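You operate a simulated robot arm through the tools that you are given. There is no shell and no other tool. Be economical: measure what you need, move in short steps, check, and stop when the job is done.

You are at the controls of a simulated robot arm. One attempt, no reset.

JOB
Polish the tarnish off the brass plaque.
Fine: use the green pad and the brass polish; pad back, cover shut.

Only the result counts: the job must be done as asked and must still hold three seconds after the hand-in. Knocking over, shifting, dropping, spilling or breaking anything else fails it. A push-on lid holds only when it is set on centred and level and pressed home; a screw cap is set on level and turned clockwise until tight.

ROBOT AND FRAMES
A 6-joint arm with a two-finger parallel gripper, fixed in place. Base frame: the origin is at the foot of the arm, x ahead of it, y to its left, z up; the work surface is at about z = 0.856. Units: m, rad, N and s.
With the tool pointing down near the work surface it reaches from about 0.24 to 0.64 m from the base axis. Its first joint turns from -1.152 to 1.152 rad. Payload 2.7 kg.
Tool frame: the origin (TCP) lies between the finger pads and is the grasp point; the fingertips stand 0.023 m ahead of it; z points along the fingers, y is the line along which they close. Largest opening 0.094 m; finger width 0.038, thickness 0.01; the body of the gripper, 0.054 by 0.096 m, starts 0.039 m behind the TCP.
Orientation is told as [roll, pitch, yaw] about the base's x, y, z axes, in that order, counted from this pose: with the fingers straight down and closing along the base's y, the tool's x points along the base's -x, its y along +y and its z along -z.

CONTROLS
- The arm moves only by the tool step_arm. Its argument "commands" is a list of rows, each an object (a shift or turn left out is 0, a gripper value left out holds the last) with "slide": the shift along the base's x, y, z in m, a list of three; "angular": the turn, a rotation vector about the base's x, y, z in rad, a list of three. In form: [{"slide": [x, y, z], "angular": [wx, wy, wz]}, ...]. A call has 1 to 20 rows; each row is the pose to reach, as a shift and turn from the pose commanded when the call began. "jaw" is the gripper command, from -1 (fully open) to 1 (shut), values between in proportion, set as the call begins (left out, the last holds). Rows are played at 5 a second. More than 0.05 m and 0.15 rad between two rows, or a gripper value outside its range, and nothing of the call is played. A pose out of reach is approached as far as the arm can. The call stops where the force on the tool passes 40 N (or 10 N more than at its start, if that is more) or the arm is blocked; 0.2 s more then pass. Each finger travels about 0.045 m/s and halts on what it meets, pressing with about 20 N; the grip force reading is that of the motor and also rises with nothing between the fingers. The clock runs only during rows and for 0.2 s after the last one: add rows that repeat a pose to give the fingers time. The reply holds the time, the measured pose of the TCP, the force on the tool along the base axes, the opening and the grip force, in the units named above and with some noise.
- Cameras (640 x 400 px; columns grow to the right, rows downward): "scene" is fixed at [0.0681, -0.4407, 1.425]; the picture's right is [0.79, -0.61, 0.00], its down [-0.30, -0.39, -0.87] and it looks along [0.53, 0.69, -0.49] (base axes); focal length 309 px, centre (320, 200). "wrist" rides on the gripper at [-0.039, 0, -0.044] in the tool frame; the picture's right is [0.00, -1.00, 0.00], its down [0.97, 0.00, -0.24] and it looks along [0.24, 0.00, 0.97] (tool axes); focal length 218 px, centre (320, 200).
- grab_frame(camera): a new picture of that camera. No time passes.
- pixel_to_xyz(camera, pixels): for up to 12 pixels [column, row] of the newest picture of that camera ("zoom" is the newest enlarged one), the place [x, y, z] in the base frame of the surface seen there, good to about 0.003 m, but the place of the scene camera against the robot may be out by one fixed shift of up to 0.025 m in any direction. No time passes.
- inspect(camera, box): a new picture of the part [left, top, right, bottom] of that camera's present view, enlarged. No time passes.
- close_job(): hands the job in; it is judged then, once.

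Go step by step. Measure first, check grasps and placings, and put right what went wrong. The budget is 80 turns and 54 pictures, counting those below and the enlarged ones. Unless the task says otherwise, let go and move clear before handing in, and close with one line.

The tools are called after ">>>" as name(argument=value, ...) on one line, values as JSON. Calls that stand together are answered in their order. step_arm: Moves the arm, as the interface text tells. Its arguments: {"type":"object","properties":{"commands":{"type":"array"},"jaw":{"type":"number"}},"required":["commands"]} The other tools are called the same way: grab_frame (camera) takes a picture; pixel_to_xyz (camera, pixels) gives the place of the surface under pixels of a picture; inspect (camera, box) takes an enlarged picture of a part of a camera's view; close_job () hands the job in.

At the start:

```text
time_s: 0.0
tcp_pos: [0.38, 0.0684, 1.1485]
tcp_rot: [0.001, 0.0, 0.002]
force: [0.3, -0.1, -0.3]
opening: 0.0942
grip_force: 0.1
```

scene: 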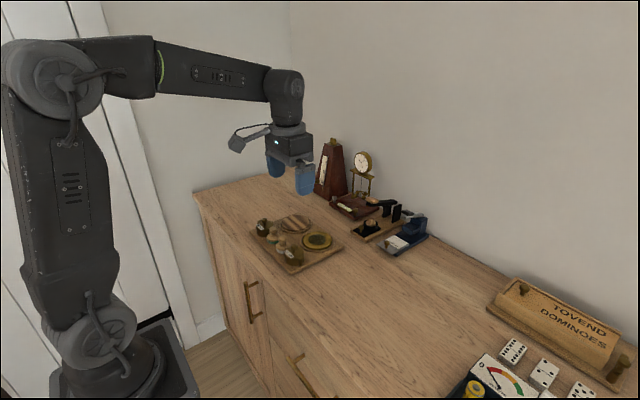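
wrist: 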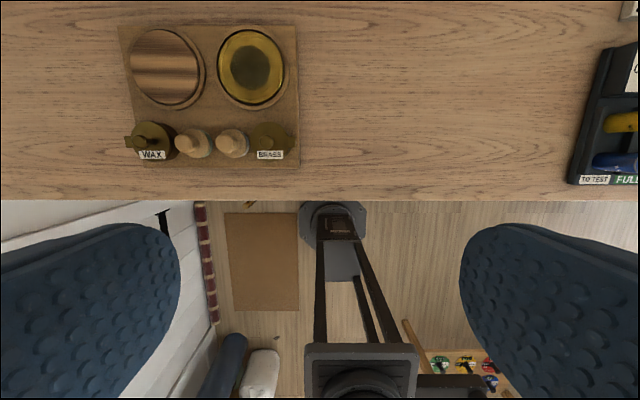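

The wrist view shows a tray with a wooden disc, a brass disc (250,68) with tarnish, two tins (WAX, BRASS) and two knobbed pads. I'll enlarge both views.

>>> inspect(camera="wrist", box=[110, 15, 310, 175])

>>> inspect(camera="scene", box=[230, 190, 360, 280])

```text
2.50 times, centred on (210, 95) of wrist
```

zoom: 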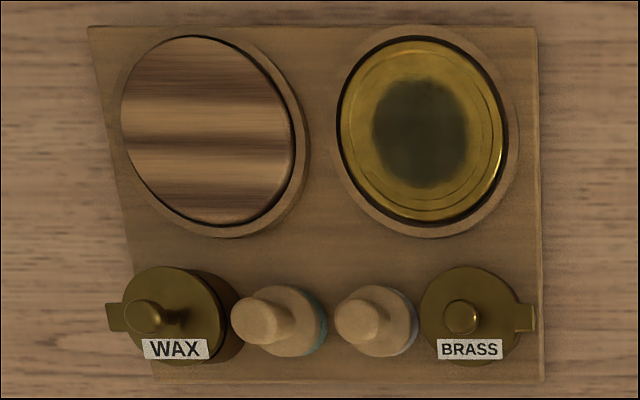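

```text
4.44 times, centred on (295, 235) of scene
```

zoom: 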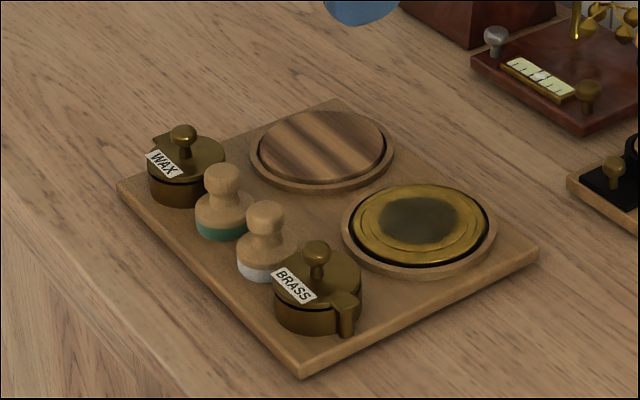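

The green-banded pad stands next to WAX, and the BRASS pot with its side tab is at the right. I'll measure them in the wrist view.

>>> pixel_to_xyz(camera="wrist", pixels=[[266, 141], [278, 130], [186, 144], [225, 143], [251, 67], [293, 142], [242, 115], [141, 142], [216, 68], [285, 68], [251, 33], [251, 102]])

>>> pixel_to_xyz(camera="zoom", pixels=[[317, 247], [345, 300], [348, 325], [222, 173], [222, 235], [265, 210], [418, 218], [183, 132], [225, 212], [290, 280], [310, 345], [240, 290]])

```text
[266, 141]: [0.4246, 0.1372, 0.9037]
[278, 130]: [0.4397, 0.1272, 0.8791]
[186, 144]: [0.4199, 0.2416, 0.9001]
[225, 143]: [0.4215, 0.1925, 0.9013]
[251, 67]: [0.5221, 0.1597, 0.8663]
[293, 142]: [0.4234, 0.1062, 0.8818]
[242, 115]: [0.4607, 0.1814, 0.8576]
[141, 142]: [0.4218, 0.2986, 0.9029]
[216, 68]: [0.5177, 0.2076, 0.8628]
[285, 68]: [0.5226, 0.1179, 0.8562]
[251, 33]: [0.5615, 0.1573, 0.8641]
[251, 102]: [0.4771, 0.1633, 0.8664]
```

```text
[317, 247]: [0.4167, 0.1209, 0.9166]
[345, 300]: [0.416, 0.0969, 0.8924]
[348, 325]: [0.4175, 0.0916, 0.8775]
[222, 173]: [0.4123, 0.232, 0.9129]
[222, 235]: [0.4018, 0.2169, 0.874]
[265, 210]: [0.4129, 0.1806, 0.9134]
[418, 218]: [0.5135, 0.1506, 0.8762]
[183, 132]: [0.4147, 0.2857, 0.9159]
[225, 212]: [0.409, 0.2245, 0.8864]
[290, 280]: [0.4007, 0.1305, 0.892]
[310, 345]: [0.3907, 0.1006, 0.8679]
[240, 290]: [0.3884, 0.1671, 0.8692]
```

Positions are consistent, with the scene offset about (+0.008, +0.012, −0.012). I'll move over the tray for a closer look.

>>> step_arm(commands=[{"slide": [0.01, 0.04, -0.01]}, {"slide": [0.02, 0.08, -0.03]}, {"slide": [0.02, 0.11, -0.06]}, {"slide": [0.02, 0.11, -0.1]}, {"slide": [0.02, 0.11, -0.1]}])

>>> grab_frame(camera="wrist")

```text
time_s: 1.2
tcp_pos: [0.4013, 0.1777, 1.0477]
tcp_rot: [0.003, 0.0, 0.002]
force: [0.5, -1.0, 0.3]
opening: 0.0941
grip_force: 0.1
```

```text
49 pictures are left
```

wrist: 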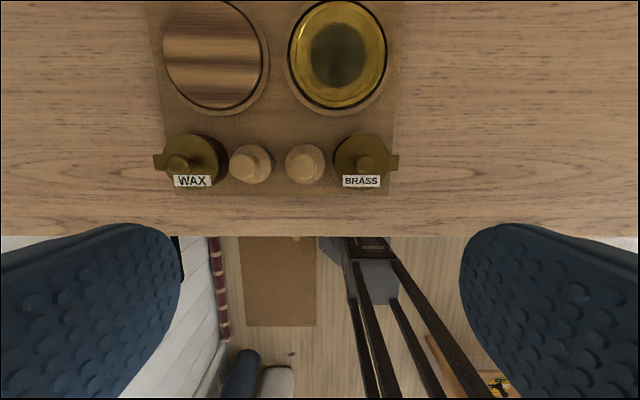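

>>> inspect(camera="wrist", box=[210, 90, 410, 215])

>>> pixel_to_xyz(camera="wrist", pixels=[[364, 162], [336, 160], [362, 136], [395, 162], [247, 167], [252, 147], [272, 162], [304, 170], [326, 162], [178, 161], [340, 55], [390, 160]])

```text
3.20 times, centred on (310, 152) of wrist
```

zoom: 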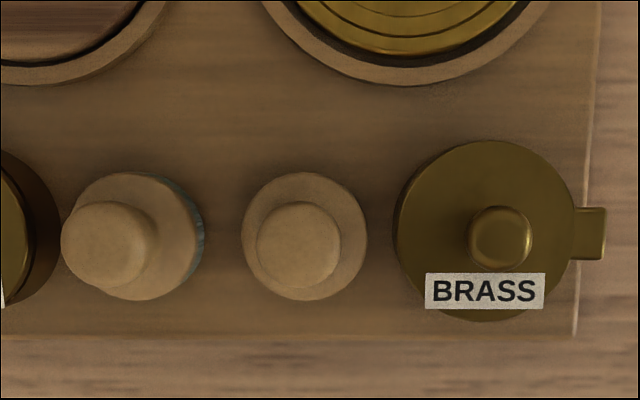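

```text
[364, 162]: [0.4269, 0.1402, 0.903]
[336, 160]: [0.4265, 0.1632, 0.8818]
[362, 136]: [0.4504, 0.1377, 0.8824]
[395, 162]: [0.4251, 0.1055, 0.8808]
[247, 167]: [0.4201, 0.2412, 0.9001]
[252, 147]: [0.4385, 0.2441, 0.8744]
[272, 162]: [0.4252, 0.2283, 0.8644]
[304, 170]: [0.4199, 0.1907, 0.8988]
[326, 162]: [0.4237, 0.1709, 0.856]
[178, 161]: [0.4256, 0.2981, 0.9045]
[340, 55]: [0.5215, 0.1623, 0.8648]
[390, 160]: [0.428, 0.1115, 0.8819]
```

The brass lid is centred near (0.426, 0.139), with its knob on top at z≈0.903. I need a closer look at that side block to see whether it's a hinge.

>>> inspect(camera="scene", box=[270, 235, 318, 265])

```text
13.33 times, centred on (294, 250) of scene
```

zoom: 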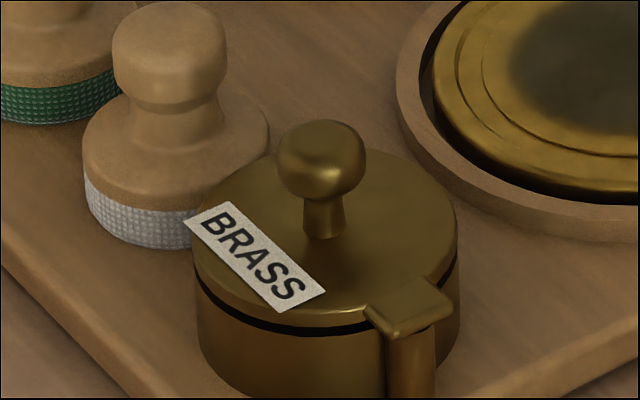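

The tab of the lid rests on a vertical post, so the cover most likely swivels sideways about the post at about (0.426, 0.107). I'll go down over the knob with the jaw partly open.

>>> step_arm(commands=[{"slide": [0.012, -0.02, -0.02]}, {"slide": [0.025, -0.04, -0.05]}, {"slide": [0.025, -0.04, -0.09]}, {"slide": [0.025, -0.04, -0.11]}, {"slide": [0.025, -0.04, -0.11]}], jaw=0.15)

>>> grab_frame(camera="wrist")

>>> inspect(camera="scene", box=[246, 205, 342, 265])

```text
time_s: 2.4
tcp_pos: [0.4247, 0.1375, 0.9371]
tcp_rot: [0.0, 0.0, 0.002]
force: [0.2, 1.6, -0.3]
opening: 0.0401
grip_force: 0.0
```

```text
46 pictures are left
```

wrist: 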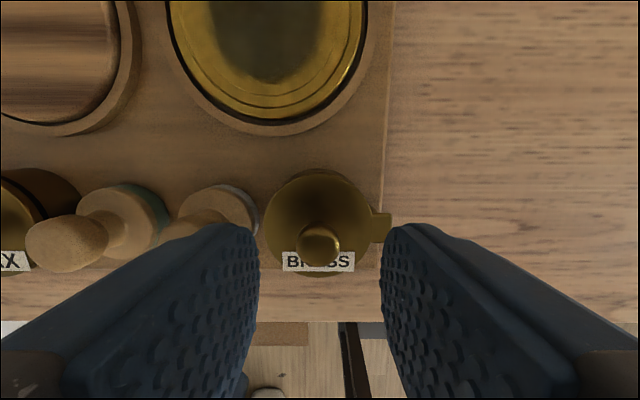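

```text
6.67 times, centred on (294, 235) of scene
```

zoom: 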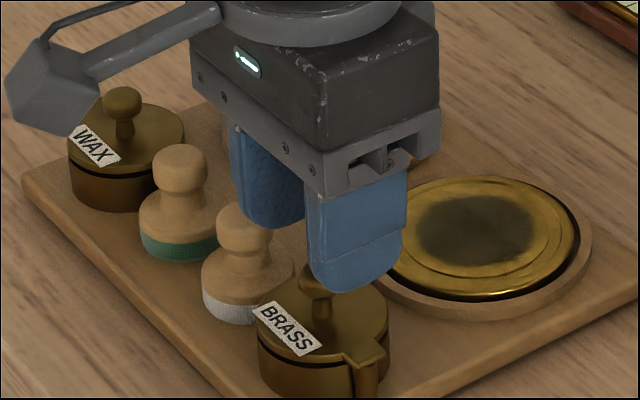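

The knob (318,240) is centred between the fingers. I'll go down so the tips just clear the lid, then grip the knob.

>>> step_arm(commands=[{"slide": [0.001, 0.0, -0.014]}, {"slide": [0.001, 0.0, -0.026]}, {"slide": [0.001, 0.0, -0.026]}])

>>> step_arm(commands=[{}, {}, {}, {}], jaw=1)

```text
time_s: 3.2
tcp_pos: [0.4268, 0.1377, 0.9111]
tcp_rot: [0.002, 0.0, 0.003]
force: [0.9, 0.7, 0.1]
opening: 0.0399
grip_force: 0.0
```

```text
time_s: 4.2
tcp_pos: [0.4267, 0.1381, 0.9107]
tcp_rot: [0.002, -0.001, 0.002]
force: [-0.1, 1.8, -1.0]
opening: 0.0173
grip_force: 20.0
```

The knob is gripped (opening 0.017). I'll try a small swing of 0.3 rad about the post towards −x and watch the force.

>>> step_arm(commands=[{"slide": [-0.0046, -0.0003, 0], "angular": [0, 0, 0.15]}, {"slide": [-0.0092, -0.0014, 0], "angular": [0, 0, 0.3]}, {"slide": [-0.0092, -0.0014, 0], "angular": [0, 0, 0.3]}])

>>> inspect(camera="scene", box=[262, 225, 326, 265])

```text
time_s: 5.0
tcp_pos: [0.4178, 0.1364, 0.911]
tcp_rot: [0.0, 0.001, 0.305]
force: [-1.5, 8.6, -0.2]
opening: 0.017
grip_force: 19.9
```

```text
10.00 times, centred on (294, 245) of scene
```

zoom: 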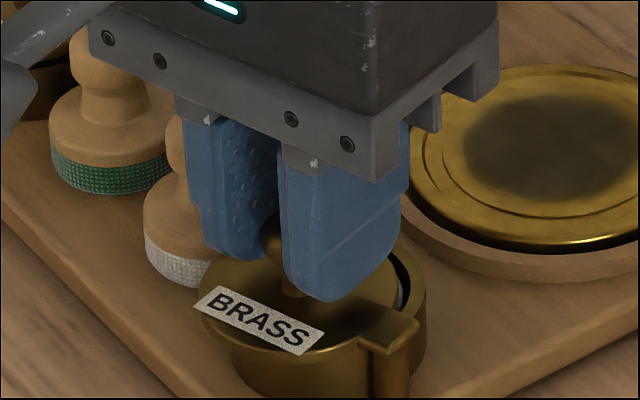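

The lid swivels about the post, with the side force suggesting a slightly larger radius of about 0.033. I'll carry on along the arc.

>>> step_arm(commands=[{"slide": [-0.0052, -0.0019, 0], "angular": [0, 0, 0.15]}, {"slide": [-0.0094, -0.0044, 0], "angular": [0, 0, 0.3]}, {"slide": [-0.0133, -0.0075, 0], "angular": [0, 0, 0.45]}, {"slide": [-0.0166, -0.0111, 0], "angular": [0, 0, 0.6]}, {"slide": [-0.0166, -0.0111, 0], "angular": [0, 0, 0.6]}])

```text
time_s: 6.2
tcp_pos: [0.4006, 0.1252, 0.9112]
tcp_rot: [0.0, -0.002, 0.905]
force: [6.3, 0.1, 2.7]
opening: 0.0173
grip_force: 19.9
```

The arc follows well at 0.9 rad, so I'll continue to about 1.8 rad.

>>> step_arm(commands=[{"slide": [-0.0024, -0.0041, 0], "angular": [0, 0, 0.15]}, {"slide": [-0.0044, -0.0085, 0], "angular": [0, 0, 0.3]}, {"slide": [-0.0056, -0.0133, 0], "angular": [0, 0, 0.45]}, {"slide": [-0.0061, -0.0182, 0], "angular": [0, 0, 0.6]}, {"slide": [-0.0061, -0.0231, 0], "angular": [0, 0, 0.75]}, {"slide": [-0.0053, -0.028, 0], "angular": [0, 0, 0.9]}, {"slide": [-0.0053, -0.028, 0], "angular": [0, 0, 0.9]}])

>>> inspect(camera="scene", box=[246, 215, 342, 275])

```text
time_s: 7.8
tcp_pos: [0.3949, 0.0988, 0.9124]
tcp_rot: [0.004, 0.001, 1.803]
force: [6.0, 7.3, 0.6]
opening: 0.0173
grip_force: 19.9
```

```text
6.67 times, centred on (294, 245) of scene
```

zoom: 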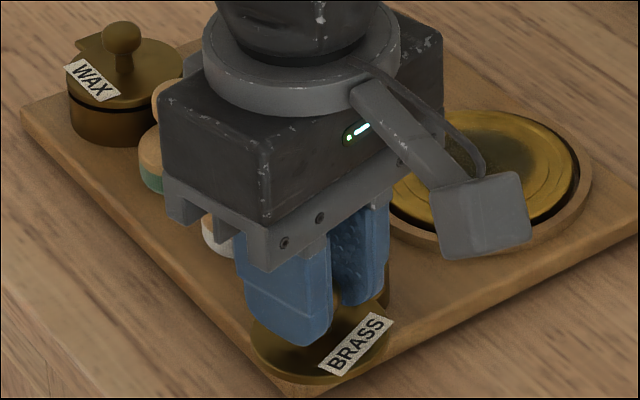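

The lid is mostly swung clear, and I'll push it a little further for margin.

>>> step_arm(commands=[{"slide": [0.002, -0.0042, 0], "angular": [0, 0, 0.15]}, {"slide": [0.0041, -0.0086, 0], "angular": [0, 0, 0.3]}, {"slide": [0.0041, -0.0086, 0], "angular": [0, 0, 0.3]}])

```text
time_s: 8.6
tcp_pos: [0.3975, 0.0896, 0.9106]
tcp_rot: [0.001, 0.0, 2.102]
force: [1.0, 6.8, 3.9]
opening: 0.0174
grip_force: 19.8
```

It's open at 2.1 rad. I'll release, lift straight up, and turn back to yaw 0.

>>> step_arm(commands=[{}, {}, {}, {"slide": [0, 0, 0.03]}, {"slide": [0, 0, 0.07]}, {"slide": [0, 0, 0.1]}], jaw=0.2)

>>> step_arm(commands=[{"slide": [0, 0.01, 0], "angular": [0, 0, -0.15]}, {"slide": [0, 0.02, 0], "angular": [0, 0, -0.3]}, {"slide": [0, 0.03, 0], "angular": [0, 0, -0.45]}, {"slide": [0, 0.04, 0], "angular": [0, 0, -0.6]}, {"slide": [0, 0.05, 0], "angular": [0, 0, -0.75]}, {"slide": [0, 0.06, 0], "angular": [0, 0, -0.9]}, {"slide": [0, 0.07, 0], "angular": [0, 0, -1.05]}, {"slide": [0, 0.08, 0], "angular": [0, 0, -1.2]}, {"slide": [0, 0.09, 0], "angular": [0, 0, -1.35]}, {"slide": [0, 0.1, 0], "angular": [0, 0, -1.5]}, {"slide": [0, 0.11, 0], "angular": [0, 0, -1.65]}, {"slide": [0, 0.12, 0], "angular": [0, 0, -1.8]}, {"slide": [0, 0.12, 0], "angular": [0, 0, -1.95]}, {"slide": [0, 0.12, 0], "angular": [0, 0, -2.1]}, {"slide": [0, 0.12, 0], "angular": [0, 0, -2.1]}])

>>> grab_frame(camera="wrist")

>>> inspect(camera="scene", box=[246, 215, 342, 275])

```text
time_s: 10.0
tcp_pos: [0.3984, 0.089, 1.0115]
tcp_rot: [0.002, 0.0, 2.101]
force: [-0.8, 0.0, -0.3]
opening: 0.0375
grip_force: 0.1
```

```text
time_s: 13.2
tcp_pos: [0.3984, 0.2102, 1.0129]
tcp_rot: [0.001, -0.001, 0.0]
force: [-0.1, -0.4, -0.7]
opening: 0.0377
grip_force: 0.0
```

```text
42 pictures are left
```

wrist: 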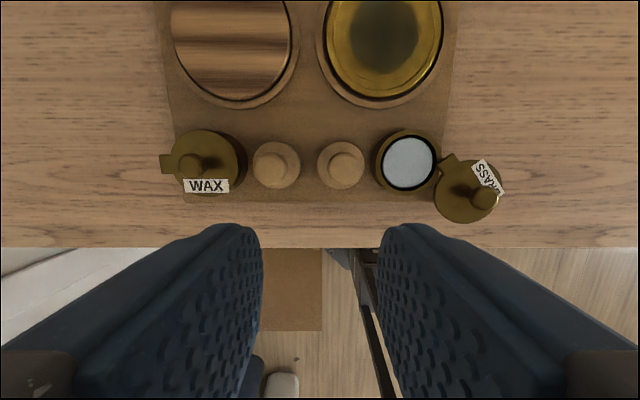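

```text
6.67 times, centred on (294, 245) of scene
```

zoom: 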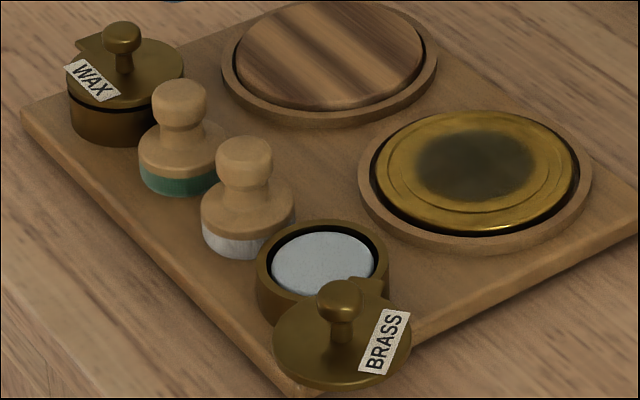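

The pot is open and the paste (408,163) is well clear of the lid. I'll measure the paste, pads and plaque.

>>> pixel_to_xyz(camera="wrist", pixels=[[408, 163], [386, 163], [432, 163], [408, 139], [408, 187], [276, 167], [277, 145], [299, 166], [268, 166], [340, 167], [385, 37], [388, 15]])

>>> inspect(camera="wrist", box=[225, 110, 385, 210])

```text
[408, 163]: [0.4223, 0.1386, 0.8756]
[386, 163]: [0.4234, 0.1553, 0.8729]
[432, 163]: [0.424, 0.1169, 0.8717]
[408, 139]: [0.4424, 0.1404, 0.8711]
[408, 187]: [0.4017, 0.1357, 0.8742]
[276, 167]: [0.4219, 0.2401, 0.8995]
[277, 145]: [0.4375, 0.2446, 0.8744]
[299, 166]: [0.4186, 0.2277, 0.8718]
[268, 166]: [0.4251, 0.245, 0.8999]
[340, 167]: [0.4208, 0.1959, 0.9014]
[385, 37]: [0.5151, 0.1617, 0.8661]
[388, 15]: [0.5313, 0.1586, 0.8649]
```

```text
4.00 times, centred on (305, 160) of wrist
```

zoom: 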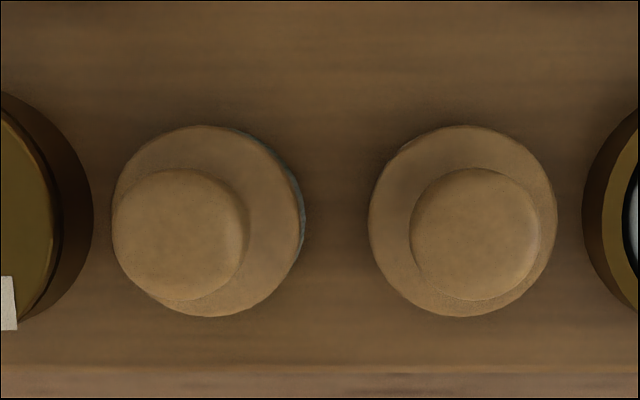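

The green pad's knob is centred near (0.422, 0.2435), with its top at z 0.90. I'll approach above it with a 0.036 opening.

>>> step_arm(commands=[{"slide": [0.0236, 0.0333, -0.01]}, {"slide": [0.0236, 0.0333, -0.05]}, {"slide": [0.0236, 0.0333, -0.077]}, {"slide": [0.0236, 0.0333, -0.077]}], jaw=0.23)

>>> grab_frame(camera="wrist")

```text
time_s: 14.2
tcp_pos: [0.4224, 0.2421, 0.9354]
tcp_rot: [0.002, 0.0, 0.001]
force: [0.1, -0.4, 0.8]
opening: 0.036
grip_force: 0.0
```

```text
39 pictures are left
```

wrist: 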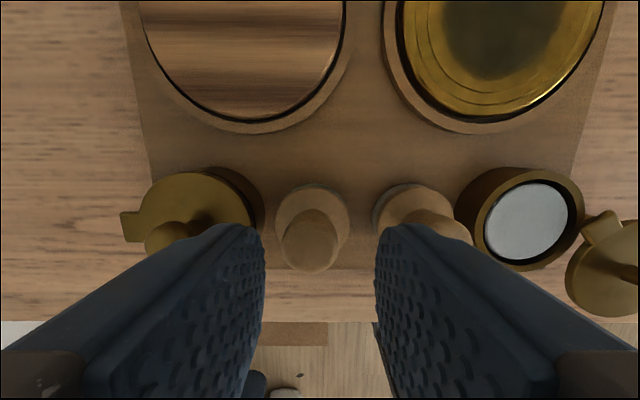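

The knob (312,240) sits about 3 mm towards +y. I'll correct that, go down and grip.

>>> step_arm(commands=[{"slide": [0, 0.0025, 0]}, {"slide": [0, 0.0025, -0.015]}, {"slide": [0, 0.0025, -0.0275]}, {"slide": [0, 0.0025, -0.0275]}])

>>> step_arm(commands=[{}, {}, {}, {}], jaw=1)

>>> inspect(camera="scene", box=[246, 205, 342, 265])

```text
time_s: 15.2
tcp_pos: [0.4226, 0.2444, 0.9076]
tcp_rot: [0.002, 0.002, 0.003]
force: [-0.7, 0.1, -0.1]
opening: 0.0361
grip_force: 0.2
```

```text
time_s: 16.2
tcp_pos: [0.4214, 0.2446, 0.9071]
tcp_rot: [0.001, -0.002, 0.002]
force: [-0.4, -0.2, 0.0]
opening: 0.0208
grip_force: 20.2
```

```text
6.67 times, centred on (294, 235) of scene
```

zoom: 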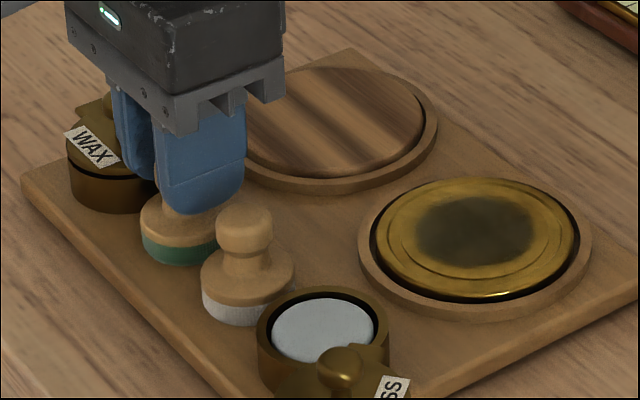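

The pad is gripped (opening 0.021), with the grasp pose at about (0.422, 0.2445, 0.907). I'll lift it and check.

>>> step_arm(commands=[{"slide": [0, 0, 0.03]}, {"slide": [0, 0, 0.07]}, {"slide": [0, -0.04, 0.07]}, {"slide": [0, -0.08, 0.07]}, {"slide": [0.0015, -0.106, 0.07]}, {"slide": [0.0015, -0.106, 0.07]}])

>>> grab_frame(camera="wrist")

>>> inspect(camera="scene", box=[246, 205, 342, 265])

```text
time_s: 17.6
tcp_pos: [0.423, 0.1366, 0.9747]
tcp_rot: [0.002, 0.001, 0.002]
force: [-0.3, 0.1, 0.2]
opening: 0.0208
grip_force: 19.5
```

```text
37 pictures are left
```

wrist: 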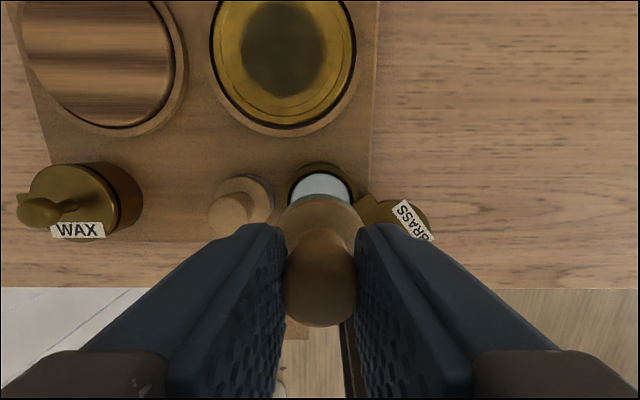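

```text
6.67 times, centred on (294, 235) of scene
```

zoom: 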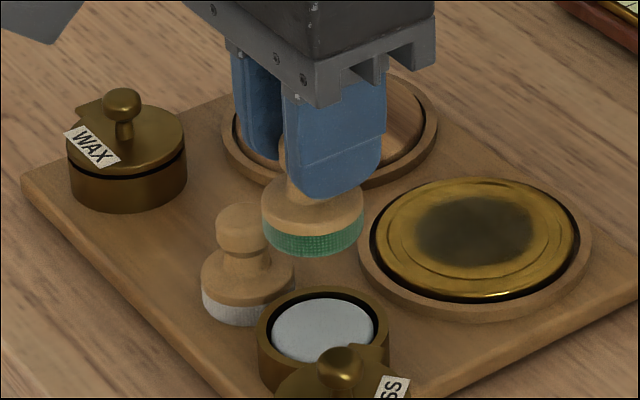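

The green pad is held level. I'll lower it over the paste in small steps, expecting contact near TCP z≈0.925.

>>> step_arm(commands=[{"slide": [0.001, 0.0015, -0.03]}, {"slide": [0.001, 0.0015, -0.04]}, {"slide": [0.001, 0.0015, -0.045]}, {"slide": [0.001, 0.0015, -0.048]}, {"slide": [0.001, 0.0015, -0.048]}])

```text
time_s: 18.8
tcp_pos: [0.4252, 0.1405, 0.9285]
tcp_rot: [0.001, 0.0, 0.003]
force: [0.0, 0.3, -1.0]
opening: 0.021
grip_force: 19.8
```

>>> step_arm(commands=[{"slide": [-0.001, -0.002, -0.002]}, {"slide": [-0.001, -0.002, -0.004]}, {"slide": [-0.001, -0.002, -0.006]}, {"slide": [-0.001, -0.002, -0.006]}])

>>> inspect(camera="scene", box=[262, 225, 326, 265])

```text
time_s: 19.8
tcp_pos: [0.4226, 0.1389, 0.9227]
tcp_rot: [0.001, -0.001, 0.003]
force: [0.2, -0.7, 1.6]
opening: 0.0208
grip_force: 20.0
```

```text
10.00 times, centred on (294, 245) of scene
```

zoom: 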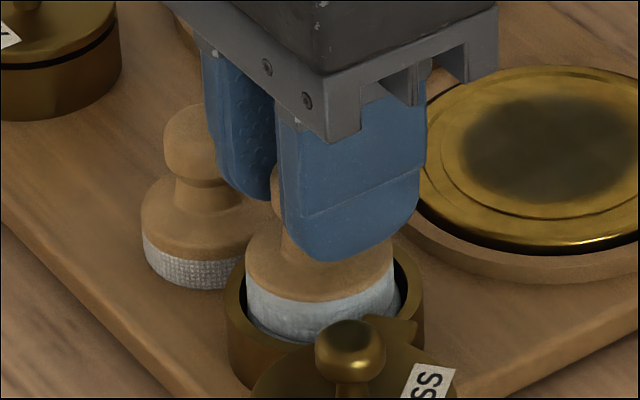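

The pad's band has turned white, so it has picked up polish. I'll lift and carry it over the plaque at (0.520, 0.161).

>>> step_arm(commands=[{"slide": [0, 0, 0.02]}, {"slide": [0, 0, 0.04]}, {"slide": [0.04, 0.01, 0.04]}, {"slide": [0.08, 0.02, 0.04]}, {"slide": [0.098, 0.022, 0.04]}, {"slide": [0.098, 0.022, 0.01]}, {"slide": [0.098, 0.022, 0.01]}])

>>> inspect(camera="scene", box=[262, 215, 342, 265])

>>> grab_frame(camera="wrist")

```text
time_s: 21.4
tcp_pos: [0.5216, 0.1613, 0.9333]
tcp_rot: [0.001, 0.0, 0.003]
force: [-0.1, -0.5, 0.1]
opening: 0.0212
grip_force: 20.1
```

```text
8.00 times, centred on (302, 240) of scene
```

zoom: 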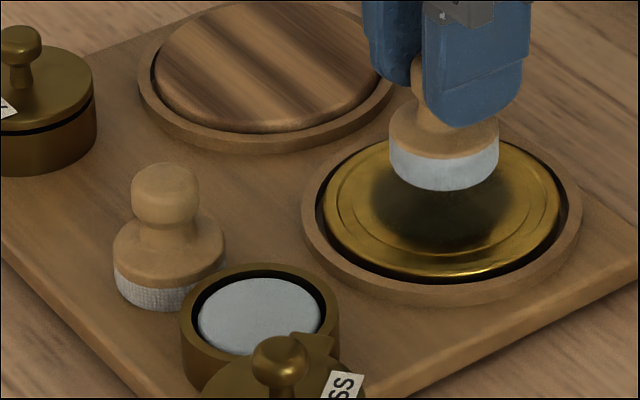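

```text
33 pictures are left
```

wrist: 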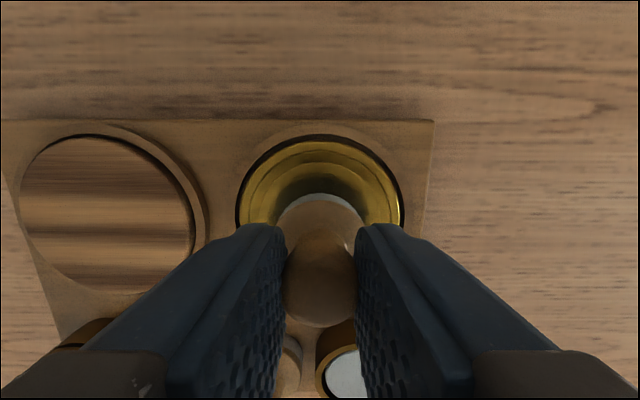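

The pad is centred over the tarnish. I'll lower it to contact, expected near TCP z 0.915.

>>> step_arm(commands=[{"slide": [0, 0, -0.008]}, {"slide": [0, 0, -0.013]}, {"slide": [0, 0, -0.015]}, {"slide": [0, 0, -0.017]}, {"slide": [0, 0, -0.017]}])

```text
time_s: 22.6
tcp_pos: [0.5219, 0.161, 0.9161]
tcp_rot: [0.002, 0.001, 0.002]
force: [-0.2, 0.0, -0.5]
opening: 0.0209
grip_force: 20.0
```

>>> step_arm(commands=[{"slide": [0, 0, -0.001]}, {"slide": [0, 0, -0.002]}, {"slide": [0, 0, -0.003]}, {"slide": [0, 0, -0.003]}])

```text
time_s: 23.6
tcp_pos: [0.5216, 0.1606, 0.9163]
tcp_rot: [0.003, -0.006, 0.004]
force: [-5.2, 0.1, 22.4]
opening: 0.021
grip_force: 19.9
```

Contact is made at 22 N. I'll ease off slightly and rub in circles over the tarnish.

>>> step_arm(commands=[{"slide": [0, 0, 0.0012]}, {"slide": [0.008, 0, 0.0012]}, {"slide": [0.016, 0, 0.0012]}, {"slide": [0.0139, 0.008, 0.0012]}, {"slide": [0.008, 0.0139, 0.0012]}, {"slide": [0, 0.016, 0.0012]}, {"slide": [-0.008, 0.0139, 0.0012]}, {"slide": [-0.0139, 0.008, 0.0012]}, {"slide": [-0.016, 0, 0.0012]}, {"slide": [-0.0139, -0.008, 0.0012]}, {"slide": [-0.008, -0.0139, 0.0012]}, {"slide": [0, -0.016, 0.0012]}, {"slide": [0.008, -0.0139, 0.0012]}, {"slide": [0.0139, -0.008, 0.0012]}, {"slide": [0.016, 0, 0.0012]}, {"slide": [0.008, 0, 0.0012]}, {"slide": [0, 0, 0.0012]}, {"slide": [-0.008, 0, 0.0012]}, {"slide": [0, 0, 0.0012]}, {"slide": [0, 0, 0.0012]}])

>>> inspect(camera="scene", box=[286, 220, 342, 255])

```text
time_s: 27.8
tcp_pos: [0.521, 0.1595, 0.9138]
tcp_rot: [0.0, 0.0, 0.0]
force: [-8.1, 1.6, 16.9]
opening: 0.0209
grip_force: 19.7
```

```text
11.43 times, centred on (314, 238) of scene
```

zoom: 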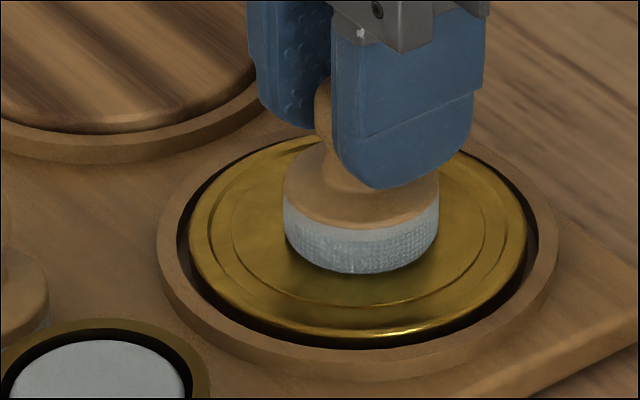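

The tarnish is mostly gone, though a faint dark patch remains around the pad. I'll make another pass in smaller circles, then lift and look.

>>> step_arm(commands=[{"slide": [0.007, 0, 0]}, {"slide": [0.005, -0.005, 0]}, {"slide": [0, -0.008, 0]}, {"slide": [-0.005, -0.005, 0]}, {"slide": [-0.008, 0, 0]}, {"slide": [-0.005, 0.005, 0]}, {"slide": [0, 0.008, 0]}, {"slide": [0.005, 0.005, 0]}, {"slide": [0.01, 0, 0]}, {"slide": [0.018, 0, 0]}, {"slide": [0.013, -0.013, 0]}, {"slide": [0, -0.018, 0]}, {"slide": [-0.013, -0.013, 0]}, {"slide": [-0.018, 0, 0]}, {"slide": [-0.013, 0.013, 0]}, {"slide": [0, 0.018, 0]}, {"slide": [0.013, 0.013, 0]}, {"slide": [0.018, 0, 0]}, {"slide": [0, 0, 0]}, {"slide": [0, 0, 0.03]}])

>>> step_arm(commands=[{"slide": [-0.03, 0.02, 0.02]}, {"slide": [-0.05, 0.05, 0.03]}, {"slide": [-0.07, 0.08, 0.03]}, {"slide": [-0.07, 0.08, 0.03]}])

>>> inspect(camera="scene", box=[286, 220, 342, 255])

>>> grab_frame(camera="wrist")

```text
time_s: 32.0
tcp_pos: [0.5207, 0.1614, 0.9457]
tcp_rot: [0.004, -0.001, 0.002]
force: [0.0, -0.7, 0.7]
opening: 0.021
grip_force: 20.0
```

```text
time_s: 33.0
tcp_pos: [0.4508, 0.2398, 0.9738]
tcp_rot: [0.003, -0.001, 0.001]
force: [-0.4, 0.4, -0.5]
opening: 0.0211
grip_force: 20.3
```

```text
11.43 times, centred on (314, 238) of scene
```

zoom: 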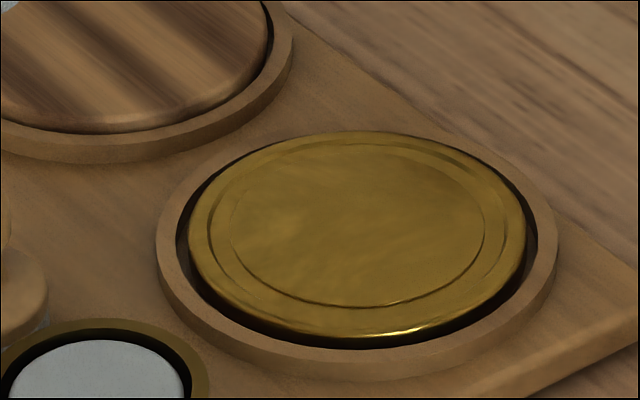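

```text
30 pictures are left
```

wrist: 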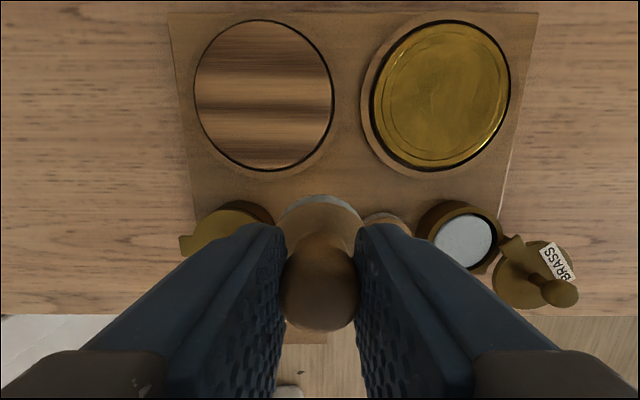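

The plaque now looks clean. I'll enlarge the wrist view to check for residue.

>>> inspect(camera="wrist", box=[350, 10, 530, 180])

```text
2.35 times, centred on (440, 95) of wrist
```

zoom: 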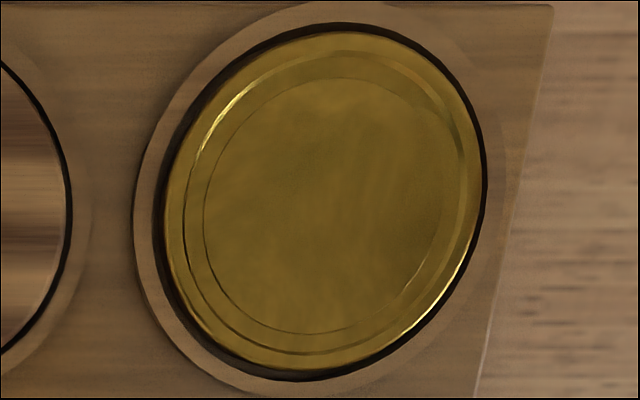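

It looks uniform, but there's a faint haze around (430,200). I'll make one more covering pass for certainty, returning to the same pressing pose.

>>> step_arm(commands=[{"slide": [0.03, -0.04, 0]}, {"slide": [0.06, -0.07, 0]}, {"slide": [0.07, -0.08, -0.02]}, {"slide": [0.07, -0.08, -0.045]}, {"slide": [0.07, -0.08, -0.058]}, {"slide": [0.07, -0.08, -0.06]}])

>>> step_arm(commands=[{"slide": [0.01, 0, 0]}, {"slide": [0.018, 0, 0]}, {"slide": [0.013, 0.013, 0]}, {"slide": [0, 0.018, 0]}, {"slide": [-0.013, 0.013, 0]}, {"slide": [-0.018, 0, 0]}, {"slide": [-0.013, -0.013, 0]}, {"slide": [0, -0.018, 0]}, {"slide": [0.013, -0.013, 0]}, {"slide": [0.018, 0, 0]}, {"slide": [0.006, 0.006, 0]}, {"slide": [-0.006, 0.006, 0]}, {"slide": [-0.006, -0.006, 0]}, {"slide": [0.006, -0.006, 0]}, {"slide": [0.012, 0, 0]}, {"slide": [0, 0.012, 0]}, {"slide": [-0.012, 0, 0]}, {"slide": [0, -0.012, 0]}, {"slide": [0, 0, 0]}, {"slide": [0, 0, 0.03]}])

>>> step_arm(commands=[{"slide": [-0.03, 0.02, 0.02]}, {"slide": [-0.06, 0.05, 0.03]}, {"slide": [-0.09, 0.08, 0.03]}, {"slide": [-0.099, 0.0835, 0.03]}, {"slide": [-0.099, 0.0835, 0.03]}])

>>> inspect(camera="scene", box=[246, 205, 342, 265])

>>> grab_frame(camera="wrist")

```text
time_s: 34.4
tcp_pos: [0.5209, 0.1608, 0.9144]
tcp_rot: [0.001, 0.0, 0.002]
force: [-0.3, -0.5, 0.7]
opening: 0.0208
grip_force: 20.2
```

```text
time_s: 38.6
tcp_pos: [0.5206, 0.1592, 0.9442]
tcp_rot: [0.002, 0.003, 0.002]
force: [0.0, -1.0, -1.0]
opening: 0.021
grip_force: 20.4
```

```text
time_s: 39.8
tcp_pos: [0.4214, 0.2429, 0.9741]
tcp_rot: [0.002, 0.001, 0.002]
force: [0.6, 0.5, -0.3]
opening: 0.0211
grip_force: 19.5
```

```text
6.67 times, centred on (294, 235) of scene
```

zoom: 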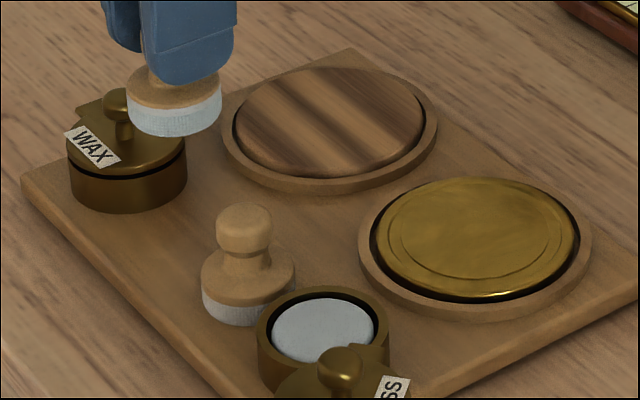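

```text
27 pictures are left
```

wrist: 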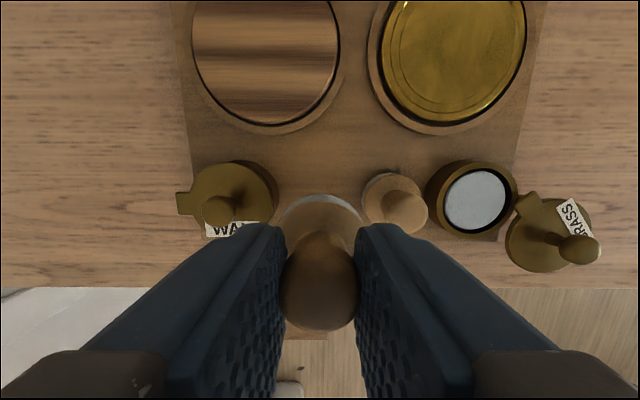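

The plaque is uniformly gold. I'll set the green pad back at its original spot (0.422, 0.2445) and lower it gently.

>>> step_arm(commands=[{"slide": [0.0005, 0.0012, -0.03]}, {"slide": [0.0005, 0.0012, -0.055]}, {"slide": [0.0005, 0.0012, -0.064]}, {"slide": [0.0005, 0.0012, -0.0665]}, {"slide": [0.0005, 0.0012, -0.0665]}])

>>> inspect(camera="scene", box=[246, 215, 310, 255])

```text
time_s: 41.0
tcp_pos: [0.4233, 0.2451, 0.9069]
tcp_rot: [0.003, 0.0, 0.003]
force: [-0.1, 0.0, -0.3]
opening: 0.0211
grip_force: 19.8
```

```text
10.00 times, centred on (278, 235) of scene
```

zoom: 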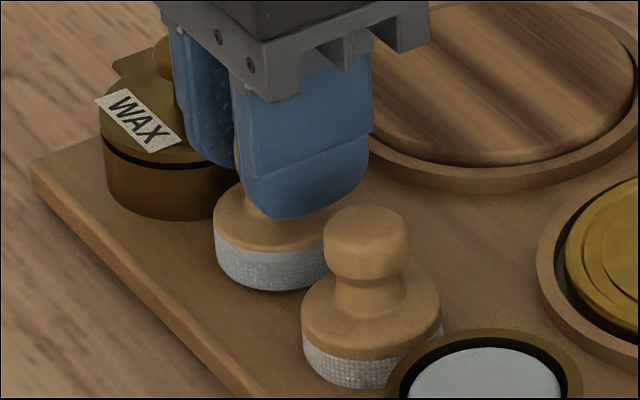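

No contact force yet, so I'll lower by small increments until the pad touches.

>>> step_arm(commands=[{"slide": [0, 0, -0.001]}, {"slide": [0, 0, -0.002]}, {"slide": [0, 0, -0.002]}])

```text
time_s: 41.8
tcp_pos: [0.4219, 0.2459, 0.9057]
tcp_rot: [0.001, -0.002, 0.001]
force: [0.7, -0.4, -0.2]
opening: 0.0209
grip_force: 19.8
```

>>> step_arm(commands=[{"slide": [0, 0, -0.001]}, {"slide": [0, 0, -0.002]}, {"slide": [0, 0, -0.002]}])

```text
time_s: 42.6
tcp_pos: [0.4248, 0.2449, 0.9057]
tcp_rot: [0.003, -0.002, 0.002]
force: [-3.0, -0.1, 13.0]
opening: 0.0213
grip_force: 19.2
```

The pad has touched down at 13 N. I'll ease up 1.5 mm, open only to 0.03 to stay clear of the WAX pot, and lift away.

>>> step_arm(commands=[{"slide": [0, 0, 0.0015]}, {"slide": [0, 0, 0.0015]}])

>>> step_arm(commands=[{}, {}, {}, {"slide": [0, 0, 0.01]}, {"slide": [0, 0, 0.04]}, {"slide": [0, 0, 0.08]}, {"slide": [0, 0, 0.105]}], jaw=0.35)

>>> inspect(camera="scene", box=[246, 205, 342, 265])

>>> grab_frame(camera="wrist")

```text
time_s: 43.2
tcp_pos: [0.4232, 0.2443, 0.9046]
tcp_rot: [0.002, 0.0, 0.001]
force: [1.2, 1.0, 1.6]
opening: 0.021
grip_force: 19.7
```

```text
time_s: 44.8
tcp_pos: [0.4231, 0.2443, 1.0111]
tcp_rot: [0.002, -0.001, 0.001]
force: [-0.2, 0.6, 0.1]
opening: 0.0308
grip_force: 0.0
```

```text
6.67 times, centred on (294, 235) of scene
```

zoom: 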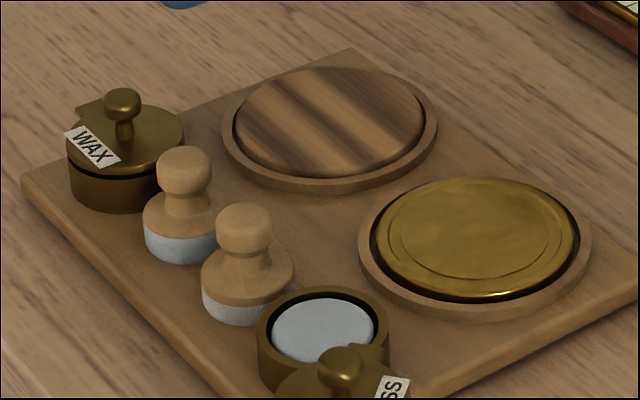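

```text
24 pictures are left
```

wrist: 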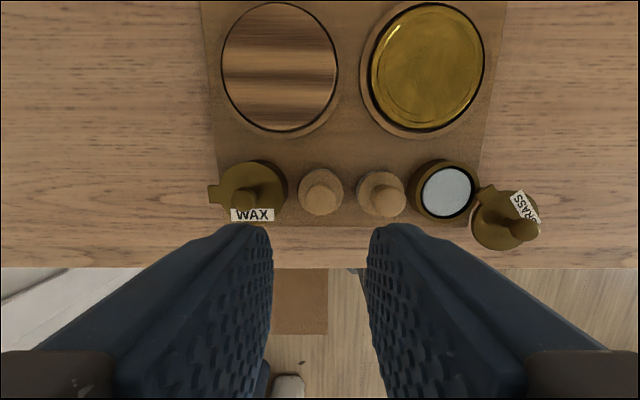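

The pad stands upright in its place. Now I'll go back to the lid, turning to yaw 2.1 above its knob at (0.398, 0.0895).

>>> step_arm(commands=[{"slide": [-0.002, -0.011, 0], "angular": [0, 0, 0.15]}, {"slide": [-0.004, -0.022, 0], "angular": [0, 0, 0.3]}, {"slide": [-0.006, -0.033, 0], "angular": [0, 0, 0.45]}, {"slide": [-0.008, -0.044, 0], "angular": [0, 0, 0.6]}, {"slide": [-0.01, -0.055, 0], "angular": [0, 0, 0.75]}, {"slide": [-0.012, -0.066, 0], "angular": [0, 0, 0.9]}, {"slide": [-0.014, -0.077, 0], "angular": [0, 0, 1.05]}, {"slide": [-0.016, -0.088, 0], "angular": [0, 0, 1.2]}, {"slide": [-0.018, -0.099, 0], "angular": [0, 0, 1.35]}, {"slide": [-0.02, -0.11, 0], "angular": [0, 0, 1.5]}, {"slide": [-0.022, -0.121, 0], "angular": [0, 0, 1.65]}, {"slide": [-0.024, -0.132, 0], "angular": [0, 0, 1.8]}, {"slide": [-0.025, -0.143, 0], "angular": [0, 0, 1.95]}, {"slide": [-0.025, -0.1545, 0], "angular": [0, 0, 2.1]}, {"slide": [-0.025, -0.1545, -0.04], "angular": [0, 0, 2.1]}, {"slide": [-0.025, -0.1545, -0.07], "angular": [0, 0, 2.1]}, {"slide": [-0.025, -0.1545, -0.07], "angular": [0, 0, 2.1]}], jaw=0.15)

>>> grab_frame(camera="wrist")

```text
time_s: 48.4
tcp_pos: [0.3987, 0.0921, 0.9395]
tcp_rot: [0.001, 0.001, 2.101]
force: [-0.3, -0.5, 0.3]
opening: 0.0401
grip_force: 0.1
```

```text
23 pictures are left
```

wrist: 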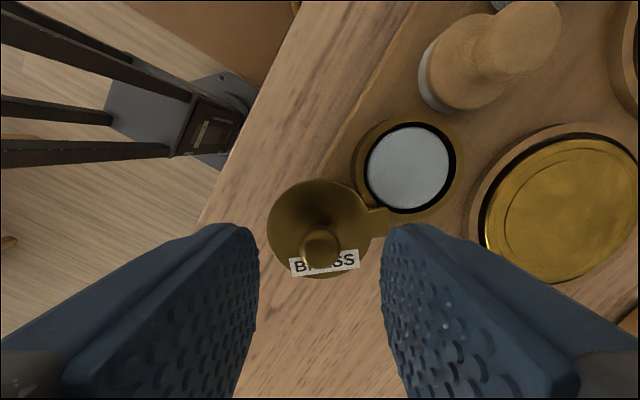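

The knob (320,243) is centred between the fingers. I'll go down and grip it.

>>> step_arm(commands=[{"slide": [-0.0005, -0.0015, -0.015]}, {"slide": [-0.0005, -0.0015, -0.028]}, {"slide": [-0.0005, -0.0015, -0.028]}])

>>> step_arm(commands=[{}, {}, {}, {}], jaw=1)

```text
time_s: 49.2
tcp_pos: [0.3983, 0.0894, 0.9124]
tcp_rot: [0.002, 0.0, 2.103]
force: [-0.3, 0.1, 0.7]
opening: 0.0399
grip_force: 0.0
```

```text
time_s: 50.2
tcp_pos: [0.3978, 0.0904, 0.9127]
tcp_rot: [0.001, 0.001, 2.102]
force: [6.5, 5.9, -0.4]
opening: 0.0172
grip_force: 20.2
```

Gripped. I'll swing the lid back along the arc, first half.

>>> step_arm(commands=[{"slide": [-0.0018, 0.0046, 0], "angular": [0, 0, -0.15]}, {"slide": [-0.0032, 0.0093, 0], "angular": [0, 0, -0.3]}, {"slide": [-0.0039, 0.014, 0], "angular": [0, 0, -0.45]}, {"slide": [-0.0039, 0.0189, 0], "angular": [0, 0, -0.6]}, {"slide": [-0.0032, 0.0237, 0], "angular": [0, 0, -0.75]}, {"slide": [-0.0018, 0.0283, 0], "angular": [0, 0, -0.9]}, {"slide": [0.0003, 0.0327, 0], "angular": [0, 0, -1.05]}, {"slide": [0.003, 0.0367, 0], "angular": [0, 0, -1.2]}, {"slide": [0.003, 0.0367, 0], "angular": [0, 0, -1.2]}])

```text
time_s: 52.2
tcp_pos: [0.4005, 0.1271, 0.9129]
tcp_rot: [0.003, -0.001, 0.9]
force: [-18.3, 12.8, 15.4]
opening: 0.0173
grip_force: 20.4
```

There's an outward force of about 22 N at this point, so I'll look before going on.

>>> inspect(camera="scene", box=[246, 215, 342, 275])

>>> grab_frame(camera="wrist")

```text
6.67 times, centred on (294, 245) of scene
```

zoom: 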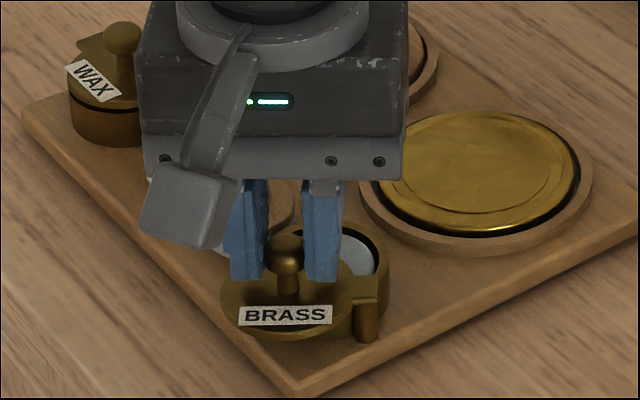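

```text
21 pictures are left
```

wrist: 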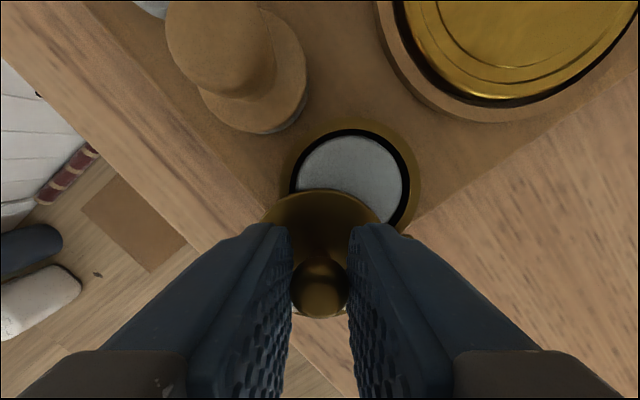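

Nothing is touched and the lid is level, so it's just grip misalignment along the radius. I'll shift 1 mm outward and check.

>>> step_arm(commands=[{"slide": [-0.001, 0.0008, 0]}, {"slide": [-0.001, 0.0008, 0]}])

```text
time_s: 52.8
tcp_pos: [0.3994, 0.1268, 0.9118]
tcp_rot: [0.001, -0.001, 0.9]
force: [-12.2, 11.7, 14.7]
opening: 0.0172
grip_force: 20.1
```

The force drops. I'll raise slightly and continue the arc to 0.3 rad.

>>> step_arm(commands=[{"slide": [-0.0003, 0.0003, 0.001]}, {"slide": [0.0034, 0.0037, 0.001], "angular": [0, 0, -0.15]}, {"slide": [0.0073, 0.0068, 0.001], "angular": [0, 0, -0.3]}, {"slide": [0.0116, 0.0093, 0.001], "angular": [0, 0, -0.45]}, {"slide": [0.0163, 0.0111, 0.001], "angular": [0, 0, -0.6]}, {"slide": [0.0163, 0.0111, 0.001], "angular": [0, 0, -0.6]}])

```text
time_s: 54.2
tcp_pos: [0.4149, 0.1373, 0.9123]
tcp_rot: [0.002, 0.002, 0.298]
force: [-3.3, -5.3, -0.6]
opening: 0.0174
grip_force: 19.8
```

Forces are low. I'll finish the swing to yaw 0, ending near the original knob position (0.4267, 0.138).

>>> step_arm(commands=[{"slide": [0.006, 0.0006, 0], "angular": [0, 0, -0.15]}, {"slide": [0.0115, 0.0005, 0], "angular": [0, 0, -0.298]}, {"slide": [0.0122, 0.0005, 0], "angular": [0, 0, -0.298]}, {"slide": [0.0122, 0.0005, 0], "angular": [0, 0, -0.298]}])

>>> inspect(camera="scene", box=[262, 225, 326, 265])

```text
time_s: 55.2
tcp_pos: [0.4278, 0.1372, 0.9116]
tcp_rot: [0.001, 0.0, 0.001]
force: [-3.4, -5.3, -0.5]
opening: 0.0169
grip_force: 20.1
```

```text
10.00 times, centred on (294, 245) of scene
```

zoom: 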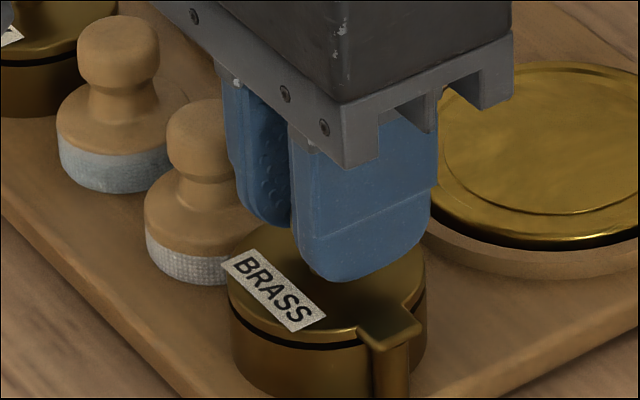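

The lid appears closed and aligned over the pot. I'll release, lift, and check it against the first pictures.

>>> step_arm(commands=[{}, {}, {}, {"slide": [0, 0, 0.02]}, {"slide": [0, 0, 0.06]}, {"slide": [-0.01, 0.02, 0.1]}, {"slide": [-0.027, 0.04, 0.136]}, {"slide": [-0.027, 0.04, 0.136]}], jaw=0.15)

>>> inspect(camera="scene", box=[270, 235, 318, 265])

>>> inspect(camera="wrist", box=[210, 90, 410, 215])

>>> grab_frame(camera="wrist")

```text
time_s: 57.0
tcp_pos: [0.3998, 0.1776, 1.0473]
tcp_rot: [0.001, 0.001, 0.003]
force: [0.0, 0.0, -0.2]
opening: 0.0399
grip_force: 0.1
```

```text
13.33 times, centred on (294, 250) of scene
```

zoom: 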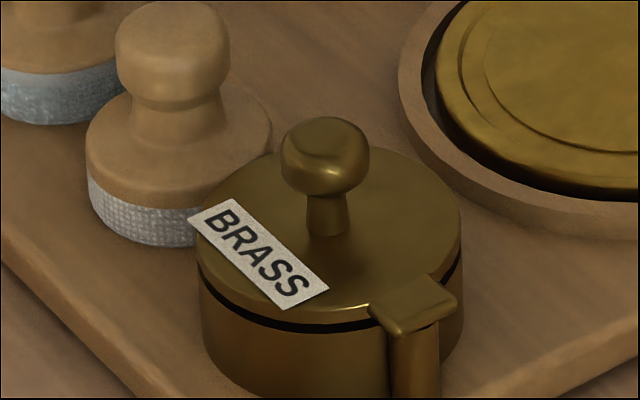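

```text
3.20 times, centred on (310, 152) of wrist
```

zoom: 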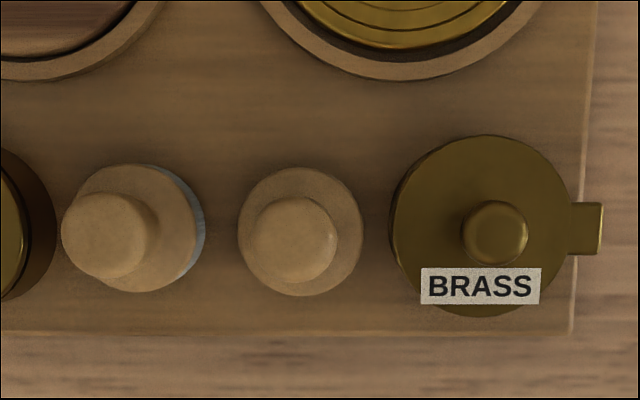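

```text
17 pictures are left
```

wrist: 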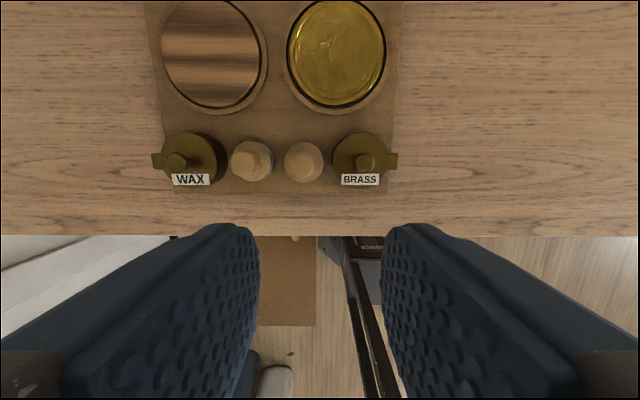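

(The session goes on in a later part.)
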